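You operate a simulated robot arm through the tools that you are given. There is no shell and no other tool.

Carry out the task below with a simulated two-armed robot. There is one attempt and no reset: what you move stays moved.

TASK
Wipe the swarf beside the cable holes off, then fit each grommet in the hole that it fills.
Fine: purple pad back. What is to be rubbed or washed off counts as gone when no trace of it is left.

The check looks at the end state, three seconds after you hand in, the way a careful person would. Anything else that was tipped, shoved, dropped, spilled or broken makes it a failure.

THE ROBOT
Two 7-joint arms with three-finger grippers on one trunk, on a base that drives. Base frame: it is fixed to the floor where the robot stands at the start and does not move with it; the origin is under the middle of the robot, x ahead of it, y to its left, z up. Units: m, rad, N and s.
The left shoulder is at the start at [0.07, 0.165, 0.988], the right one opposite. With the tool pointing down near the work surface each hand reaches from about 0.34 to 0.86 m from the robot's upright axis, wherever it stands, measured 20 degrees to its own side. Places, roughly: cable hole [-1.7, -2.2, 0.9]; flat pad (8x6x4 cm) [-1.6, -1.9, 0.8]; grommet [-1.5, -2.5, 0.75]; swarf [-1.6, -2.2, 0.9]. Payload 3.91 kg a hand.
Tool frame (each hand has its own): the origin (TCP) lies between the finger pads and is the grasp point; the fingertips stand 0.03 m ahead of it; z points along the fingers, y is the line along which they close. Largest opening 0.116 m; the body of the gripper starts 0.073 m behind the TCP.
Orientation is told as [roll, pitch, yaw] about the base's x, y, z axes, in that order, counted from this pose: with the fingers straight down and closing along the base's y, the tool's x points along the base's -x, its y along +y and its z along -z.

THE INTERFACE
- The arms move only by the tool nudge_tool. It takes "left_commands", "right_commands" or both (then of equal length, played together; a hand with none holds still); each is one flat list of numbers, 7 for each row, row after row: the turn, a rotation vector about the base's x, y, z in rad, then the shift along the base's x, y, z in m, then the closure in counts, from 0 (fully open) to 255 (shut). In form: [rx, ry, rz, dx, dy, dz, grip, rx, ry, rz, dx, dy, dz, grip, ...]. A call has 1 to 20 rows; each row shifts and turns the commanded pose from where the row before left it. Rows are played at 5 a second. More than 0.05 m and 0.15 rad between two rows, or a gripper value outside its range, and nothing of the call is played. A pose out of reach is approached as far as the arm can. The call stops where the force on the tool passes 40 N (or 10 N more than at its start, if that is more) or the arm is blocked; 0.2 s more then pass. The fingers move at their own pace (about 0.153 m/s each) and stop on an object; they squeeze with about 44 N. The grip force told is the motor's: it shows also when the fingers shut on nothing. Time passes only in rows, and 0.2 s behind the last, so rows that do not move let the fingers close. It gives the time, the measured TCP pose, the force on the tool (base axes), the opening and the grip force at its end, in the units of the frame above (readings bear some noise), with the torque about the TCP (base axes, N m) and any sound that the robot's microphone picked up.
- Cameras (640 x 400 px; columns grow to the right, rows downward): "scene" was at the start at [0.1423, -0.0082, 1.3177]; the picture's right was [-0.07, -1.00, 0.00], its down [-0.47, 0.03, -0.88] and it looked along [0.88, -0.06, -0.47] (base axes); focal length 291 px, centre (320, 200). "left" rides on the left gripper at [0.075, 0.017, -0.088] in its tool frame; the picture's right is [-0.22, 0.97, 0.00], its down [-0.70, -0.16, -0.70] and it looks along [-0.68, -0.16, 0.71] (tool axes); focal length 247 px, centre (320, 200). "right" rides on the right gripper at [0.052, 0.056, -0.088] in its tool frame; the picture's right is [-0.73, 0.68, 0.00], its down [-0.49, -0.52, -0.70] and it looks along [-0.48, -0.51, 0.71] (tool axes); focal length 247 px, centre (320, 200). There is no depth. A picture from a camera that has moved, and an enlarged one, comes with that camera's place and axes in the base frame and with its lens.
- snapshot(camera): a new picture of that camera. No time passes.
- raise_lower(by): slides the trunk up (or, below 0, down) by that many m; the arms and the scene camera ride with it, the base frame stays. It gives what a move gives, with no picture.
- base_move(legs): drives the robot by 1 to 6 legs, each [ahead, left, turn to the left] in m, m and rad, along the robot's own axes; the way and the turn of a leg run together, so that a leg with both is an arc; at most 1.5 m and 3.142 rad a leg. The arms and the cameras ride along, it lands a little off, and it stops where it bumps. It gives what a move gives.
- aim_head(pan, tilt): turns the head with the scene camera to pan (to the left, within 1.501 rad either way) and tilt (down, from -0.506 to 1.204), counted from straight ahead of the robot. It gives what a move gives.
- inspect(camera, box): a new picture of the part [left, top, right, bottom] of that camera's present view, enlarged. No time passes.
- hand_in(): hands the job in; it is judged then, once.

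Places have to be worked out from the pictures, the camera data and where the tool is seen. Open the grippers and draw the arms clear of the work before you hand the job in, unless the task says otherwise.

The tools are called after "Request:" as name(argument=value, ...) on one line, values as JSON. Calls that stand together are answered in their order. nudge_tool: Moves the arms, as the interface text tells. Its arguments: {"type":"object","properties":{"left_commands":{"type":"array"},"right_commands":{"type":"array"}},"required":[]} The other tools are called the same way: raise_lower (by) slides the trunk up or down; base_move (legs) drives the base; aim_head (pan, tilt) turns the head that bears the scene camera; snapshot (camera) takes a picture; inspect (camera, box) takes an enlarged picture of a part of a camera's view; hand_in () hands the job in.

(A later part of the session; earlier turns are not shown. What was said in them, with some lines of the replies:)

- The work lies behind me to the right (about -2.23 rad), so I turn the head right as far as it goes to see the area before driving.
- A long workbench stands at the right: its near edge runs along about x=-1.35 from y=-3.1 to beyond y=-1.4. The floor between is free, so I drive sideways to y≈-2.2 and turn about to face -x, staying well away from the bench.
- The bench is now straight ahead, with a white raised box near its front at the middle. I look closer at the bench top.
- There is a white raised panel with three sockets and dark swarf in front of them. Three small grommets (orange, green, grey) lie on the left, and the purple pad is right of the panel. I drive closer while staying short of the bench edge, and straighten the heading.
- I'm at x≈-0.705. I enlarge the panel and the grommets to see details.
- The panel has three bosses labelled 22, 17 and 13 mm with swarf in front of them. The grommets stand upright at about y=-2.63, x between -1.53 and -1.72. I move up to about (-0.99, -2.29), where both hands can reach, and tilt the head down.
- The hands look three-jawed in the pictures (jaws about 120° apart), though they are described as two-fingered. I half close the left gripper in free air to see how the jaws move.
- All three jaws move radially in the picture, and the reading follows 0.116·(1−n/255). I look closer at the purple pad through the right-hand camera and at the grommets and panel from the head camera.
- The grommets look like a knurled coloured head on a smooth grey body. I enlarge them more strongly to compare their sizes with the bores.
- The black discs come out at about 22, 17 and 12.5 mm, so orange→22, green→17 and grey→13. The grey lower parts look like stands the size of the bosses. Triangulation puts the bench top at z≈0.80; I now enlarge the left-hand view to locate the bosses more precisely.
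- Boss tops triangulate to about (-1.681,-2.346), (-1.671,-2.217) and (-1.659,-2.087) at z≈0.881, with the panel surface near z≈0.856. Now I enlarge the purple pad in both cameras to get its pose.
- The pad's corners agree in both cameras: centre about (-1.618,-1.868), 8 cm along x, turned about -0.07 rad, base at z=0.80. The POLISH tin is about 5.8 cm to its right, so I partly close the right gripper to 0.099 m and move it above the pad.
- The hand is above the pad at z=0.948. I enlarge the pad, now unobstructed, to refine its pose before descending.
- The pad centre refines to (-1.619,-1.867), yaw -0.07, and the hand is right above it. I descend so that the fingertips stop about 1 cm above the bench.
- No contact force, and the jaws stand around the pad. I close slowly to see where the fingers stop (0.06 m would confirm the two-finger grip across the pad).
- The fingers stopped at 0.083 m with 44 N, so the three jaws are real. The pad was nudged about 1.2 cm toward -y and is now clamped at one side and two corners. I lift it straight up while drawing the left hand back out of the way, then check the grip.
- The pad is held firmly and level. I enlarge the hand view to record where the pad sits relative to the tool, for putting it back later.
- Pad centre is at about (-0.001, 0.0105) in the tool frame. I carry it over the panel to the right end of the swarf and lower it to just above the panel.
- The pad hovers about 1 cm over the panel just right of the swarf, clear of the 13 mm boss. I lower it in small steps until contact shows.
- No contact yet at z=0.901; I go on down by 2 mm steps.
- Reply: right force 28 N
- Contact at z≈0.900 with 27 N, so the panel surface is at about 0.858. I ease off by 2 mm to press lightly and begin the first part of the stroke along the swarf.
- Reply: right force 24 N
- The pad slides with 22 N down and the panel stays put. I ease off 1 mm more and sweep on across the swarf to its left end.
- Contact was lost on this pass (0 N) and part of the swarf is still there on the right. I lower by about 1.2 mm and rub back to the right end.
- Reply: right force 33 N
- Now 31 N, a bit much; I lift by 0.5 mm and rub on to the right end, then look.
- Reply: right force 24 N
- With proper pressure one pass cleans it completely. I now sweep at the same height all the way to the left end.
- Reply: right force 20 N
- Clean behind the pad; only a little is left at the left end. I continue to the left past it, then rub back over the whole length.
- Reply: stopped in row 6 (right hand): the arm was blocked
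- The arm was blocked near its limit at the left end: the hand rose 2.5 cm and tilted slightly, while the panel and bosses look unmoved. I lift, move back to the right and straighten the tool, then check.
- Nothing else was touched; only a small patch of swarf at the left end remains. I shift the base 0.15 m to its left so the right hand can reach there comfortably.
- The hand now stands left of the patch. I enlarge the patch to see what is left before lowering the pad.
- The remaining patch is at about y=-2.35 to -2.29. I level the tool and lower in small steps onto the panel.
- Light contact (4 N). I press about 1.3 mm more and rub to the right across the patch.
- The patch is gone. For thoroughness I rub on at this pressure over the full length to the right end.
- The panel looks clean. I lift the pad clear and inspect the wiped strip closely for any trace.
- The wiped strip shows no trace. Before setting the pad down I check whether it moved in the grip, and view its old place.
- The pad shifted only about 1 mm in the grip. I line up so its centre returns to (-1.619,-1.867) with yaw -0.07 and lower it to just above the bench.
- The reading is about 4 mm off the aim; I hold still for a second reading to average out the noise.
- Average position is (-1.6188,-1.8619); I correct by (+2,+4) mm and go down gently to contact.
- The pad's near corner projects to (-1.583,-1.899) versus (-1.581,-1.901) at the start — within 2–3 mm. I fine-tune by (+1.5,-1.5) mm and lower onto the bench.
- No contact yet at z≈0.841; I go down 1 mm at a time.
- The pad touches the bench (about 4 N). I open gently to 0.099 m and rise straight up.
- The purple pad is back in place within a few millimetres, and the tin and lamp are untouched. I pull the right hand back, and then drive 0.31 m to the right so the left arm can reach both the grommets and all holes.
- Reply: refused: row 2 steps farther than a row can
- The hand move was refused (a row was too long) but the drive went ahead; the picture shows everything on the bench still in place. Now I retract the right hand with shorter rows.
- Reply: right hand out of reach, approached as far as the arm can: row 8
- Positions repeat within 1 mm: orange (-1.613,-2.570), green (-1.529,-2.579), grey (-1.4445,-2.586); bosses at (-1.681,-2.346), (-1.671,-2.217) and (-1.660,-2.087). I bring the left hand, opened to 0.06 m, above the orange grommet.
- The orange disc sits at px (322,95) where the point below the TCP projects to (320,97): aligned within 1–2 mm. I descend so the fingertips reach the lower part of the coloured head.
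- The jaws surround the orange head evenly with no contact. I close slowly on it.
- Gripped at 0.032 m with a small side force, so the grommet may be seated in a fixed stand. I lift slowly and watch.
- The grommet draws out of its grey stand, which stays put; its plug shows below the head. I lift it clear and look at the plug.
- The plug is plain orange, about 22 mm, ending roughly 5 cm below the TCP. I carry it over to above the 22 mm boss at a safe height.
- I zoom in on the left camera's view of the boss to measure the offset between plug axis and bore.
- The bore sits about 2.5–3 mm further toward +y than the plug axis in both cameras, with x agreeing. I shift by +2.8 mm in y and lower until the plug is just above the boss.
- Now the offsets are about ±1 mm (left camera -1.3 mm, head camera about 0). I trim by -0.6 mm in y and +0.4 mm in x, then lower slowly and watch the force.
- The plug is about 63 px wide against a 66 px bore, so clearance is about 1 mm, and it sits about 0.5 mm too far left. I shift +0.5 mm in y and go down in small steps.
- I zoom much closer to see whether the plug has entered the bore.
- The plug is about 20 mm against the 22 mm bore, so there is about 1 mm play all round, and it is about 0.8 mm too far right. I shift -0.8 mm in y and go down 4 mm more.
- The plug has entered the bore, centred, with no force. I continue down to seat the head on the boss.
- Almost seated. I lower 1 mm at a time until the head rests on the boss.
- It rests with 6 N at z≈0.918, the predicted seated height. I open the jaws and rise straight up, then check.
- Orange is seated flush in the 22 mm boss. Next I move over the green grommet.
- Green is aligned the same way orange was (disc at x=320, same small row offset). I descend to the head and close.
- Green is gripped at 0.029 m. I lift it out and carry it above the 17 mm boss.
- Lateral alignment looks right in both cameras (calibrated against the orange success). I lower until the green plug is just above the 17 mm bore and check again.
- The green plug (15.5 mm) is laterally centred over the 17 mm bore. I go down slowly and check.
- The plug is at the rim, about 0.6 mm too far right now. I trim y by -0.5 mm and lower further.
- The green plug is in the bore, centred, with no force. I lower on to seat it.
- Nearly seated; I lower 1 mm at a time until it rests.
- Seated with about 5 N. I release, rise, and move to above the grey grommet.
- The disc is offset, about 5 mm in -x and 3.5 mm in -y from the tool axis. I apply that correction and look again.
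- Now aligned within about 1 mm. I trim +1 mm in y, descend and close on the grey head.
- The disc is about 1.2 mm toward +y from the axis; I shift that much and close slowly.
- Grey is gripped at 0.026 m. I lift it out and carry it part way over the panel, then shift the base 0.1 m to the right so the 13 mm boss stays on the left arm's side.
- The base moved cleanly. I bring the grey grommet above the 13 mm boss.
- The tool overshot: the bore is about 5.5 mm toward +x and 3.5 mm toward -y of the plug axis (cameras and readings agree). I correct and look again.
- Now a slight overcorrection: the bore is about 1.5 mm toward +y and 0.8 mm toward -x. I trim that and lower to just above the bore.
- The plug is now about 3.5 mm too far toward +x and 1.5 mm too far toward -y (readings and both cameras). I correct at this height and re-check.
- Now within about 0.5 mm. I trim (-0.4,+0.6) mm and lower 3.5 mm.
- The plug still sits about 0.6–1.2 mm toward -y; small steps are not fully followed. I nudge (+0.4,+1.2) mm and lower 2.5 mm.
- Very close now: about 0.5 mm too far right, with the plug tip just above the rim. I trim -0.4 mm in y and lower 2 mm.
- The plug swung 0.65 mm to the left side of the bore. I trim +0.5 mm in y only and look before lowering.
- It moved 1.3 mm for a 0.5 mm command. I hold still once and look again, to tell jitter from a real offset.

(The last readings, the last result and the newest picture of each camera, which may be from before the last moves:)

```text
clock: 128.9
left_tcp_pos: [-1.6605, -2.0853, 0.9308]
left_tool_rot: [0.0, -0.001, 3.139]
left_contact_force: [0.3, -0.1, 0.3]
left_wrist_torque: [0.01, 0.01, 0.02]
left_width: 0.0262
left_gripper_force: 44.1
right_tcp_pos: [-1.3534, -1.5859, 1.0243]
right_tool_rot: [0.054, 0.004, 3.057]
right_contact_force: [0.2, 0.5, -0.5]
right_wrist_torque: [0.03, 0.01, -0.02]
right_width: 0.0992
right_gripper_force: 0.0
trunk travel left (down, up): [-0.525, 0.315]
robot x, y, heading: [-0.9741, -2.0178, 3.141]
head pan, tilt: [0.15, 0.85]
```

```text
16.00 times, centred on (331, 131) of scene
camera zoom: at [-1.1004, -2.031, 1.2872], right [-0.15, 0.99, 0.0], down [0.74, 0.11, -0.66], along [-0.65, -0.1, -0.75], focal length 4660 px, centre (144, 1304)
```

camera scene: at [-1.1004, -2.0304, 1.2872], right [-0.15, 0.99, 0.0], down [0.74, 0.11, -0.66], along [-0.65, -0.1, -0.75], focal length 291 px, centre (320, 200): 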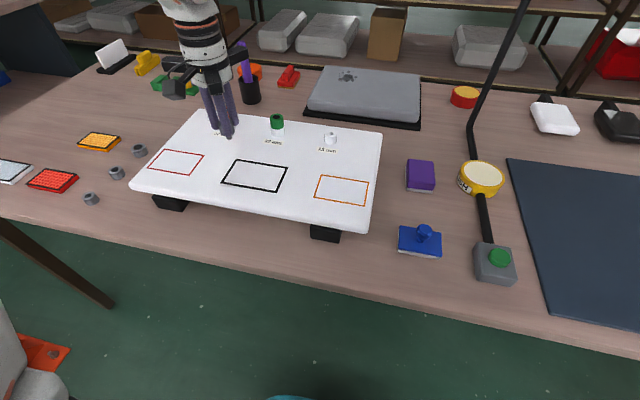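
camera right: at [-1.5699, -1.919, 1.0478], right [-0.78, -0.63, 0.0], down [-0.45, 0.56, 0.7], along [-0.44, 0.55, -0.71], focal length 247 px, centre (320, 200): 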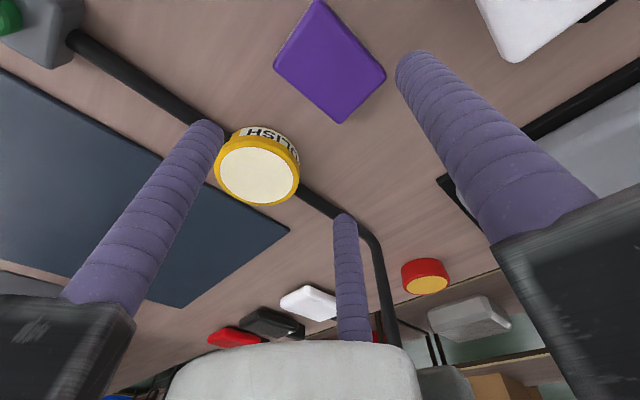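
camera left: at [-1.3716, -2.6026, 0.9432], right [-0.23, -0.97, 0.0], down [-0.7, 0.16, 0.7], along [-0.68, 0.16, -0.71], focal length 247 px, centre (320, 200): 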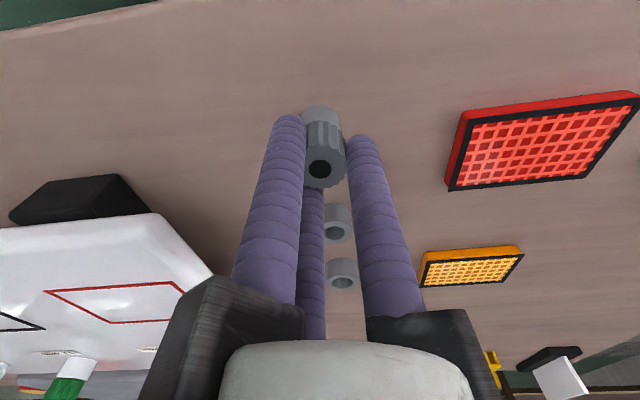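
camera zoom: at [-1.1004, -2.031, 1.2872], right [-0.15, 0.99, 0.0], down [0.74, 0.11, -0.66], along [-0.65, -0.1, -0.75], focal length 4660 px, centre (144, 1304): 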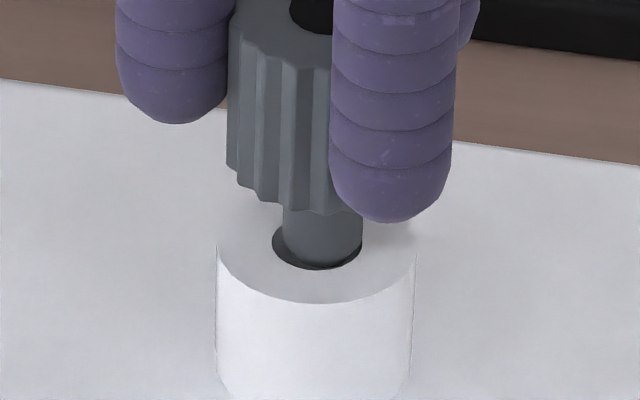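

Each command carries about ±0.5 mm of jitter, while holding still is stable. The plug is now 0.8 mm right of centre, so I command -0.8 mm and check.

Request:
nudge_tool(left_commands=[0, 0, 0, 0, -0.0008, 0, 220])

Request:
inspect(camera="scene", box=[317, 120, 345, 142])

Request:
inspect(camera="left", box=[270, 60, 370, 140])

```text
clock: 129.3
left_tcp_pos: [-1.6589, -2.0864, 0.93]
left_tool_rot: [-0.001, 0.0, 3.136]
left_contact_force: [0.0, -0.2, 0.2]
left_wrist_torque: [-0.01, 0.03, 0.03]
left_width: 0.026
left_gripper_force: 43.8
right_tcp_pos: [-1.3529, -1.5856, 1.0239]
right_tool_rot: [0.054, 0.004, 3.058]
right_contact_force: [-0.1, 1.2, -1.0]
right_wrist_torque: [0.03, 0.01, 0.01]
right_width: 0.0991
right_gripper_force: 0.1
trunk travel left (down, up): [-0.525, 0.315]
robot x, y, heading: [-0.9748, -2.0221, 3.14]
head pan, tilt: [0.15, 0.85]
```

```text
16.00 times, centred on (331, 131) of scene
camera zoom: at [-1.1004, -2.031, 1.2872], right [-0.15, 0.99, 0.0], down [0.74, 0.11, -0.66], along [-0.65, -0.1, -0.75], focal length 4660 px, centre (144, 1304)
```

zoom: 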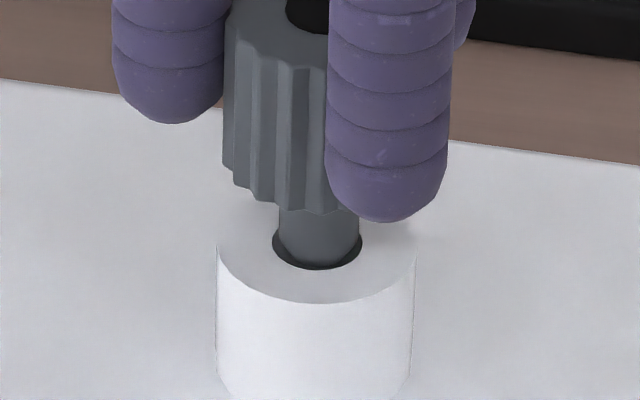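

```text
5.00 times, centred on (320, 100) of left
camera zoom: at [-1.5831, -2.1025, 1.0184], right [-0.23, -0.97, 0.0], down [-0.7, 0.16, 0.7], along [-0.68, 0.16, -0.71], focal length 1235 px, centre (320, 700)
```

zoom: 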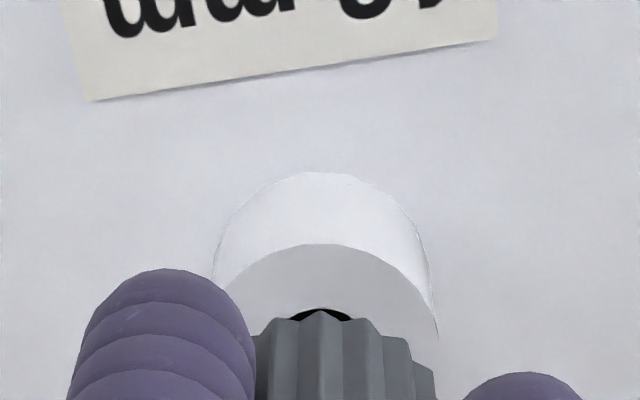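

The plug is now within about 0.3 mm of the bore centre. I lower 2.5 mm in one row.

Request:
nudge_tool(left_commands=[0, 0, 0, 0, -0.0002, -0.0025, 220])

Request:
inspect(camera="scene", box=[317, 120, 345, 142])

```text
clock: 129.7
left_tcp_pos: [-1.6595, -2.0856, 0.9271]
left_tool_rot: [-0.002, 0.0, 3.138]
left_contact_force: [0.2, 1.4, 0.2]
left_wrist_torque: [-0.02, 0.02, 0.01]
left_width: 0.0261
left_gripper_force: 43.8
right_tcp_pos: [-1.3536, -1.5854, 1.0251]
right_tool_rot: [0.054, 0.004, 3.056]
right_contact_force: [-0.3, 0.0, 0.9]
right_wrist_torque: [-0.01, 0.02, -0.03]
right_width: 0.0991
right_gripper_force: 0.0
trunk travel left (down, up): [-0.525, 0.315]
robot x, y, heading: [-0.9743, -2.0199, 3.133]
head pan, tilt: [0.15, 0.85]
```

```text
16.00 times, centred on (331, 131) of scene
camera zoom: at [-1.1006, -2.031, 1.2872], right [-0.15, 0.99, 0.0], down [0.74, 0.11, -0.66], along [-0.65, -0.1, -0.75], focal length 4660 px, centre (144, 1304)
```

zoom: 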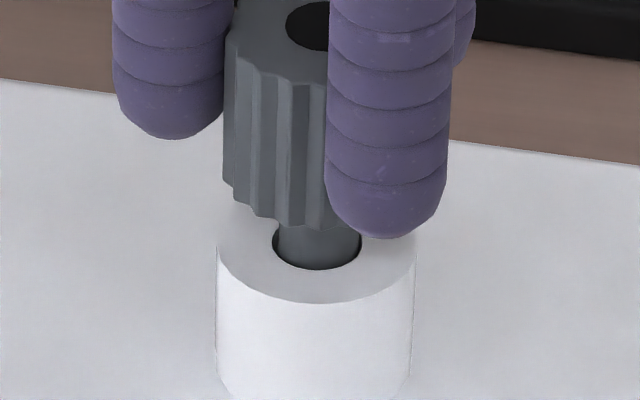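

The plug is in the bore with only about 1 N. I lower on toward seating.

Request:
nudge_tool(left_commands=[0, 0, 0, 0, 0, -0.003, 220, 0, 0, 0, 0, 0, -0.003, 220, 0, 0, 0, 0, 0, 0, 220])

Request:
inspect(camera="scene", box=[313, 116, 349, 144])

```text
clock: 130.5
left_tcp_pos: [-1.6608, -2.0848, 0.9217]
left_tool_rot: [0.0, -0.001, 3.139]
left_contact_force: [4.3, -0.3, 2.7]
left_wrist_torque: [-0.04, -0.18, 0.0]
left_width: 0.0261
left_gripper_force: 43.9
right_tcp_pos: [-1.3537, -1.5865, 1.0247]
right_tool_rot: [0.053, 0.002, 3.055]
right_contact_force: [-1.0, -0.3, -0.1]
right_wrist_torque: [0.02, 0.03, -0.02]
right_width: 0.0992
right_gripper_force: 0.0
trunk travel left (down, up): [-0.525, 0.315]
robot x, y, heading: [-0.9762, -2.0195, 3.139]
head pan, tilt: [0.15, 0.85]
```

```text
14.29 times, centred on (331, 130) of scene
camera zoom: at [-1.0995, -2.0311, 1.2873], right [-0.15, 0.99, 0.0], down [0.74, 0.11, -0.66], along [-0.65, -0.1, -0.75], focal length 4161 px, centre (163, 1200)
```

zoom: 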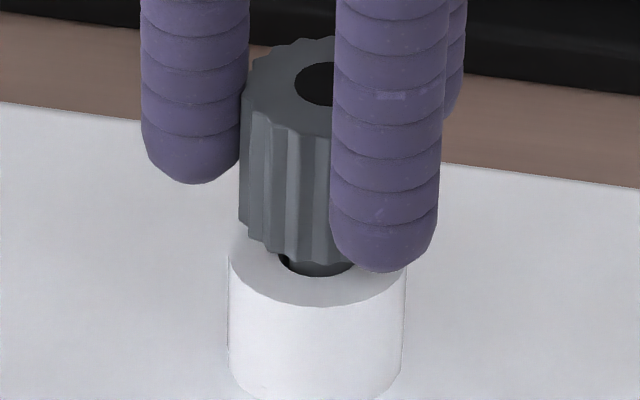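

There is a light wall contact (4 N in +x), so I shift +0.6 mm in x and continue down.

Request:
nudge_tool(left_commands=[0, 0, 0, 0.0006, 0, -0.001, 220, 0, 0, 0, 0, 0, -0.002, 220, 0, 0, 0, 0, 0, 0, 220])

Request:
inspect(camera="scene", box=[313, 116, 349, 144])

```text
clock: 131.3
left_tcp_pos: [-1.6583, -2.0851, 0.9193]
left_tool_rot: [-0.001, 0.0, 3.138]
left_contact_force: [-0.4, -0.8, 0.2]
left_wrist_torque: [-0.04, -0.01, 0.03]
left_width: 0.0263
left_gripper_force: 44.1
right_tcp_pos: [-1.3551, -1.5857, 1.0235]
right_tool_rot: [0.055, 0.004, 3.056]
right_contact_force: [-0.1, 0.1, -0.3]
right_wrist_torque: [0.01, 0.05, -0.02]
right_width: 0.0991
right_gripper_force: 0.1
trunk travel left (down, up): [-0.525, 0.315]
robot x, y, heading: [-0.9766, -2.018, 3.139]
head pan, tilt: [0.15, 0.85]
```

```text
14.29 times, centred on (331, 130) of scene
camera zoom: at [-1.1005, -2.0311, 1.2872], right [-0.15, 0.99, 0.0], down [0.74, 0.11, -0.66], along [-0.65, -0.1, -0.75], focal length 4161 px, centre (163, 1200)
```

zoom: 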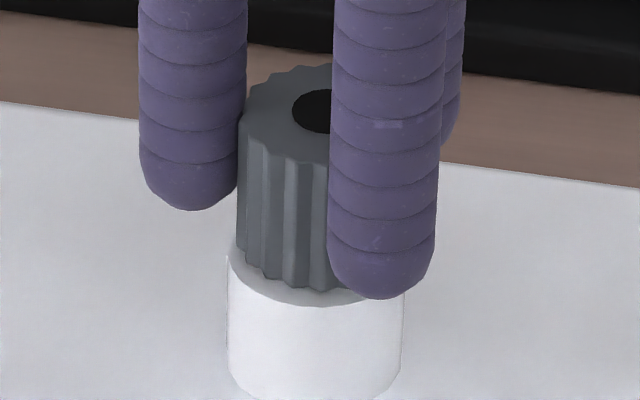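

Free of contact again and about 1–2 mm from seated. I lower 1 mm steps until it rests.

Request:
nudge_tool(left_commands=[0, 0, 0, 0, 0, -0.001, 220, 0, 0, 0, 0, 0, -0.001, 220, 0, 0, 0, 0, 0, 0, 220])

Request:
nudge_tool(left_commands=[0, 0, 0, 0, 0, -0.001, 220, 0, 0, 0, 0, 0, 0, 220])

```text
clock: 132.1
left_tcp_pos: [-1.6589, -2.0857, 0.9177]
left_tool_rot: [0.002, -0.002, 3.138]
left_contact_force: [-1.1, -1.2, 6.1]
left_wrist_torque: [-0.08, 0.07, -0.01]
left_width: 0.026
left_gripper_force: 44.0
right_tcp_pos: [-1.3526, -1.5863, 1.0244]
right_tool_rot: [0.054, 0.002, 3.056]
right_contact_force: [0.2, 0.9, 0.3]
right_wrist_torque: [-0.01, 0.01, 0.01]
right_width: 0.0991
right_gripper_force: 0.1
trunk travel left (down, up): [-0.525, 0.315]
robot x, y, heading: [-0.978, -2.0188, 3.137]
head pan, tilt: [0.15, 0.85]
```

```text
clock: 132.7
left_tcp_pos: [-1.6589, -2.085, 0.9157]
left_tool_rot: [0.0, -0.001, 3.138]
left_contact_force: [-3.6, -1.0, 6.0]
left_wrist_torque: [0.02, 0.15, 0.02]
left_width: 0.0262
left_gripper_force: 44.0
right_tcp_pos: [-1.3544, -1.5849, 1.0239]
right_tool_rot: [0.054, 0.005, 3.057]
right_contact_force: [0.2, 0.8, 0.2]
right_wrist_torque: [-0.02, 0.02, -0.04]
right_width: 0.0991
right_gripper_force: 0.0
trunk travel left (down, up): [-0.525, 0.315]
robot x, y, heading: [-0.9763, -2.02, 3.133]
head pan, tilt: [0.15, 0.85]
```

It rests on the boss with 6 N. I release, rise straight up and check all three.

Request:
nudge_tool(left_commands=[0, 0, 0, 0, 0, 0, 190, 0, 0, 0, 0, 0, 0, 160, 0, 0, 0, 0, 0, 0, 130, 0, 0, 0, 0, 0, 0, 123, 0, 0, 0, 0, 0, 0.01, 123, 0, 0, 0, 0, 0, 0.02, 123, 0, 0, 0, 0, 0, 0.03, 123, 0, 0, 0, 0, 0, 0.04, 123, 0, 0, 0, 0, 0, 0, 123])

Request:
inspect(camera="scene", box=[195, 90, 395, 220])

Request:
snapshot(camera="left")

```text
clock: 134.7
left_tcp_pos: [-1.657, -2.0849, 1.0171]
left_tool_rot: [0.0, 0.001, 3.137]
left_contact_force: [0.3, 0.2, 0.1]
left_wrist_torque: [0.01, -0.01, 0.01]
left_width: 0.06
left_gripper_force: 0.0
right_tcp_pos: [-1.3544, -1.5857, 1.0237]
right_tool_rot: [0.055, 0.004, 3.057]
right_contact_force: [-0.4, 0.2, 0.3]
right_wrist_torque: [0.0, 0.01, -0.02]
right_width: 0.0996
right_gripper_force: 0.1
trunk travel left (down, up): [-0.525, 0.315]
robot x, y, heading: [-0.9754, -2.0145, 3.137]
head pan, tilt: [0.15, 0.85]
```

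```text
3.08 times, centred on (295, 155) of scene
camera zoom: at [-1.1011, -2.031, 1.2871], right [-0.15, 0.99, 0.0], down [0.74, 0.11, -0.66], along [-0.65, -0.1, -0.75], focal length 896 px, centre (397, 338)
```

zoom: 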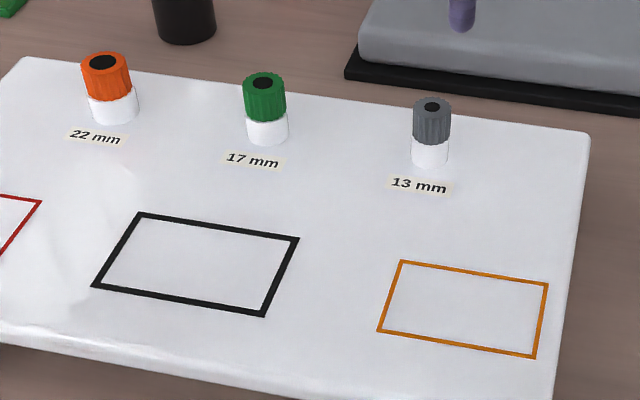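

```text
taken
camera left: at [-1.5817, -2.101, 1.1044], right [-0.23, -0.97, 0.0], down [-0.7, 0.16, 0.7], along [-0.68, 0.16, -0.71], focal length 247 px, centre (320, 200)
```

left: 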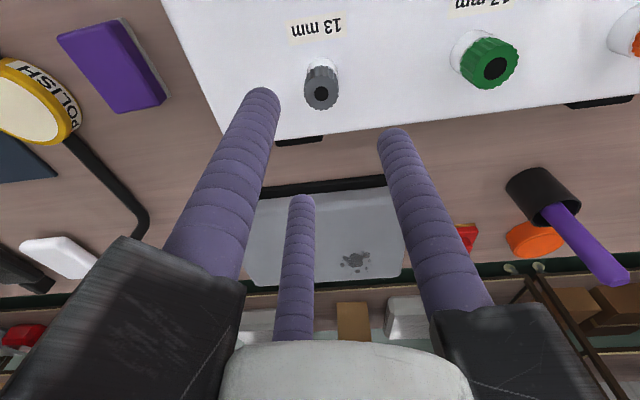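

All three grommets sit flush in their holes. I draw the left hand back toward the robot with open jaws, then inspect the pad and the wiped strip once more.

Request:
nudge_tool(left_commands=[0, 0, 0, 0, 0, 0.03, 60, 0, 0, 0, 0.043, -0.017, 0, 0, 0, 0, 0, 0.043, -0.017, 0, 0, 0, 0, 0, 0.043, -0.017, 0, 0, 0, 0, 0, 0.043, -0.017, 0, 0, 0, 0, 0, 0.043, -0.017, 0, 0, 0, 0, 0, 0.043, -0.017, 0, 0, 0, 0, 0, 0, 0, 0, 0])

Request:
aim_head(pan=0.0, tilt=0.8)

Request:
snapshot(camera="scene")

```text
clock: 136.5
left_tcp_pos: [-1.4011, -2.1874, 1.0431]
left_tool_rot: [-0.004, 0.0, 3.137]
left_contact_force: [0.0, -0.1, 0.0]
left_wrist_torque: [-0.03, -0.01, 0.0]
left_width: 0.116
left_gripper_force: 0.0
right_tcp_pos: [-1.354, -1.5867, 1.0237]
right_tool_rot: [0.052, 0.004, 3.057]
right_contact_force: [-0.4, -0.2, 0.2]
right_wrist_torque: [0.01, -0.02, -0.01]
right_width: 0.0991
right_gripper_force: 0.0
trunk travel left (down, up): [-0.525, 0.315]
robot x, y, heading: [-0.9698, -2.0182, 3.139]
head pan, tilt: [0.15, 0.85]
```

```text
clock: 137.2
left_tcp_pos: [-1.4, -2.1868, 1.0448]
left_tool_rot: [-0.001, 0.0, 3.138]
left_contact_force: [0.6, 0.3, 0.5]
left_wrist_torque: [0.01, -0.03, 0.02]
left_width: 0.1159
left_gripper_force: 0.1
right_tcp_pos: [-1.3536, -1.5851, 1.0241]
right_tool_rot: [0.055, 0.003, 3.056]
right_contact_force: [0.0, -0.6, 0.1]
right_wrist_torque: [0.0, 0.0, 0.03]
right_width: 0.0993
right_gripper_force: 0.0
trunk travel left (down, up): [-0.525, 0.315]
robot x, y, heading: [-0.9778, -2.0186, 3.135]
head pan, tilt: [0.0, 0.799]
```

```text
taken
camera scene: at [-1.1035, -2.0191, 1.2913], right [0.0, 1.0, 0.0], down [0.72, 0.0, -0.7], along [-0.7, 0.0, -0.72], focal length 291 px, centre (320, 200)
```

scene: 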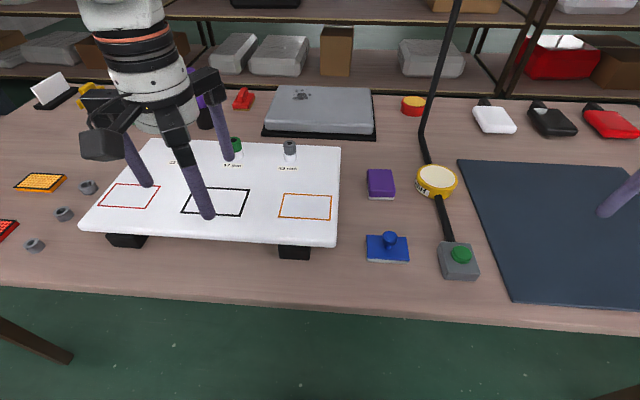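

Everything appears in order. I check the purple pad's final pose against its start pose.

Request:
inspect(camera="scene", box=[355, 160, 415, 210])

Request:
inspect(camera="scene", box=[100, 130, 360, 250])

```text
8.00 times, centred on (385, 185) of scene
camera zoom: at [-1.1035, -2.0191, 1.2913], right [0.0, 1.0, 0.0], down [0.72, 0.0, -0.7], along [-0.7, 0.0, -0.72], focal length 2330 px, centre (-200, 320)
```

zoom: 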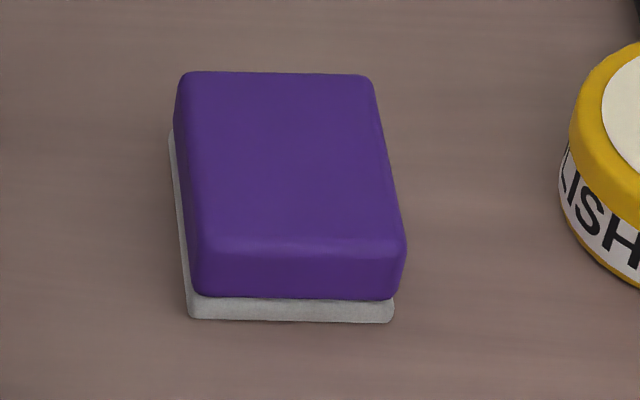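

```text
2.46 times, centred on (230, 190) of scene
camera zoom: at [-1.1035, -2.0191, 1.2913], right [0.0, 1.0, 0.0], down [0.72, 0.0, -0.7], along [-0.7, 0.0, -0.72], focal length 717 px, centre (542, 225)
```

zoom: 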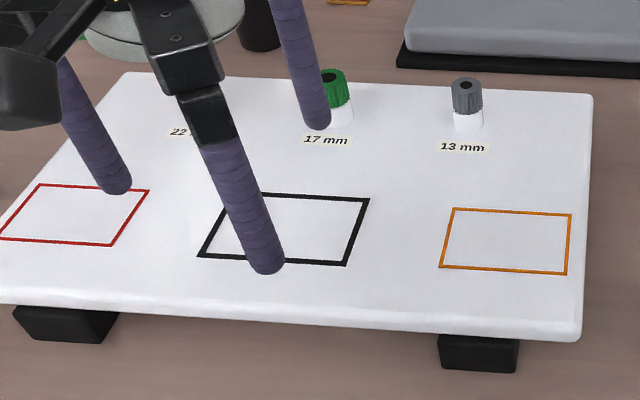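

The pad is back within a few millimetres and the panel is clean with all grommets seated. I open the right gripper too, back the base away from the bench, and take a last look.

Request:
nudge_tool(right_commands=[0, 0, 0, 0, 0, 0, 0, 0, 0, 0, 0, 0, 0, 0])

Request:
base_move(legs=[[-0.35, 0, 0]])

Request:
aim_head(pan=0.0, tilt=0.55)

Request:
snapshot(camera="scene")

Request:
inspect(camera="scene", box=[100, 150, 350, 260])

```text
clock: 137.8
left_tcp_pos: [-1.3998, -2.1867, 1.0429]
left_tool_rot: [-0.001, 0.0, 3.138]
left_contact_force: [-0.3, 0.6, 0.5]
left_wrist_torque: [0.0, -0.01, -0.01]
left_width: 0.1159
left_gripper_force: 0.1
right_tcp_pos: [-1.3536, -1.5856, 1.0239]
right_tool_rot: [0.055, 0.005, 3.055]
right_contact_force: [0.0, -0.2, 0.5]
right_wrist_torque: [0.0, 0.01, 0.0]
right_width: 0.116
right_gripper_force: 0.1
trunk travel left (down, up): [-0.525, 0.315]
robot x, y, heading: [-0.9731, -2.0169, 3.139]
head pan, tilt: [0.0, 0.799]
```

```text
clock: 140.1
left_tcp_pos: [-1.0558, -2.1873, 1.044]
left_tool_rot: [-0.001, -0.002, 3.132]
left_contact_force: [0.3, -0.5, -0.3]
left_wrist_torque: [-0.02, 0.03, -0.01]
left_width: 0.1162
left_gripper_force: 0.1
right_tcp_pos: [-1.0065, -1.586, 1.0241]
right_tool_rot: [0.054, 0.002, 3.053]
right_contact_force: [0.6, 0.0, -0.4]
right_wrist_torque: [0.0, 0.06, -0.02]
right_width: 0.1159
right_gripper_force: 0.1
trunk travel left (down, up): [-0.525, 0.315]
robot x, y, heading: [-0.6291, -2.0211, 3.131]
head pan, tilt: [0.0, 0.799]
```

```text
clock: 140.8
left_tcp_pos: [-1.0564, -2.1873, 1.0432]
left_tool_rot: [-0.001, -0.001, 3.133]
left_contact_force: [-0.4, -0.6, 0.5]
left_wrist_torque: [0.01, 0.02, 0.02]
left_width: 0.116
left_gripper_force: 0.0
right_tcp_pos: [-1.0079, -1.585, 1.0237]
right_tool_rot: [0.055, 0.004, 3.051]
right_contact_force: [-0.9, 0.3, -0.5]
right_wrist_torque: [0.01, 0.0, -0.03]
right_width: 0.1157
right_gripper_force: 0.0
trunk travel left (down, up): [-0.525, 0.315]
robot x, y, heading: [-0.6275, -2.019, 3.13]
head pan, tilt: [0.0, 0.55]
```

```text
taken
camera scene: at [-0.7687, -2.0208, 1.3125], right [0.01, 1.0, 0.0], down [0.52, 0.0, -0.85], along [-0.85, 0.01, -0.52], focal length 291 px, centre (320, 200)
```

scene: 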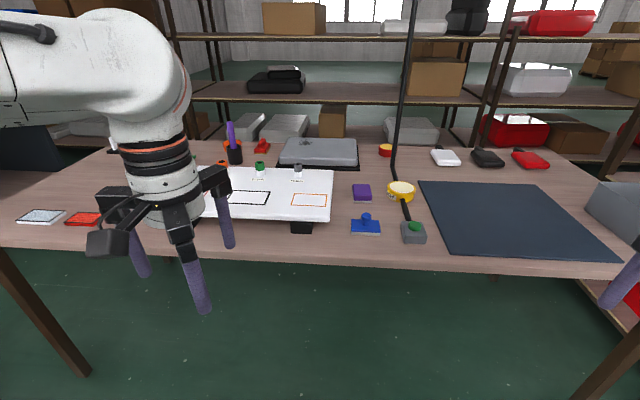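

```text
2.56 times, centred on (225, 205) of scene
camera zoom: at [-0.7687, -2.0208, 1.3125], right [0.01, 1.0, 0.0], down [0.52, 0.0, -0.85], along [-0.85, 0.01, -0.52], focal length 746 px, centre (563, 187)
```

zoom: 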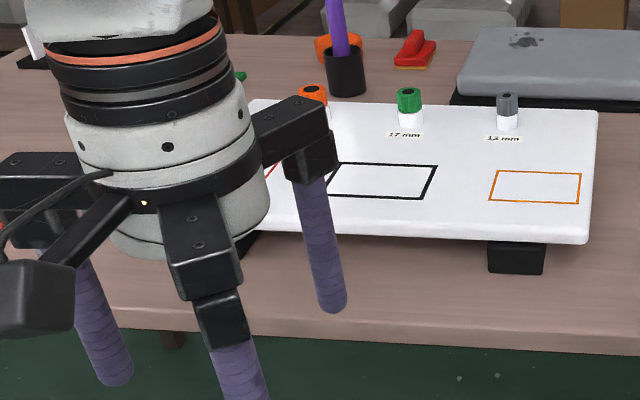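

The panel is wiped clean, the orange, green and grey grommets are seated in the 22, 17 and 13 mm holes, and the purple pad is back in its place. Both hands are open and clear of the bench, so I hand in.

Request:
hand_in()

```text
The job is handed in.
```

The swarf is wiped off, all three grommets are fitted, and the purple pad is back in its place. I have handed the job in.

- **Swarf:** No trace showed when I looked closely at the wiped strip on the panel after the last pass.
- **Grommets:** Orange is in the 22 mm hole, green in the 17 mm and grey in the 13 mm. Each head rests flush on its boss.
- **Purple pad:** It stands within about 5 mm of where it started, possibly turned by a degree or two.

**What went wrong along the way:**
- The right arm was blocked once while wiping the left end, and the hand rose and tilted slightly with the pad. The panel and bosses had not moved in the pictures afterwards.
- One retract move was refused, so a base drive went ahead with the right arm still stretched out over the bench. Nothing was hit, and everything on the bench was in place afterwards.

The three empty grey stands the grommets came from are still on the bench. Both grippers are open and the robot is backed away from the bench.
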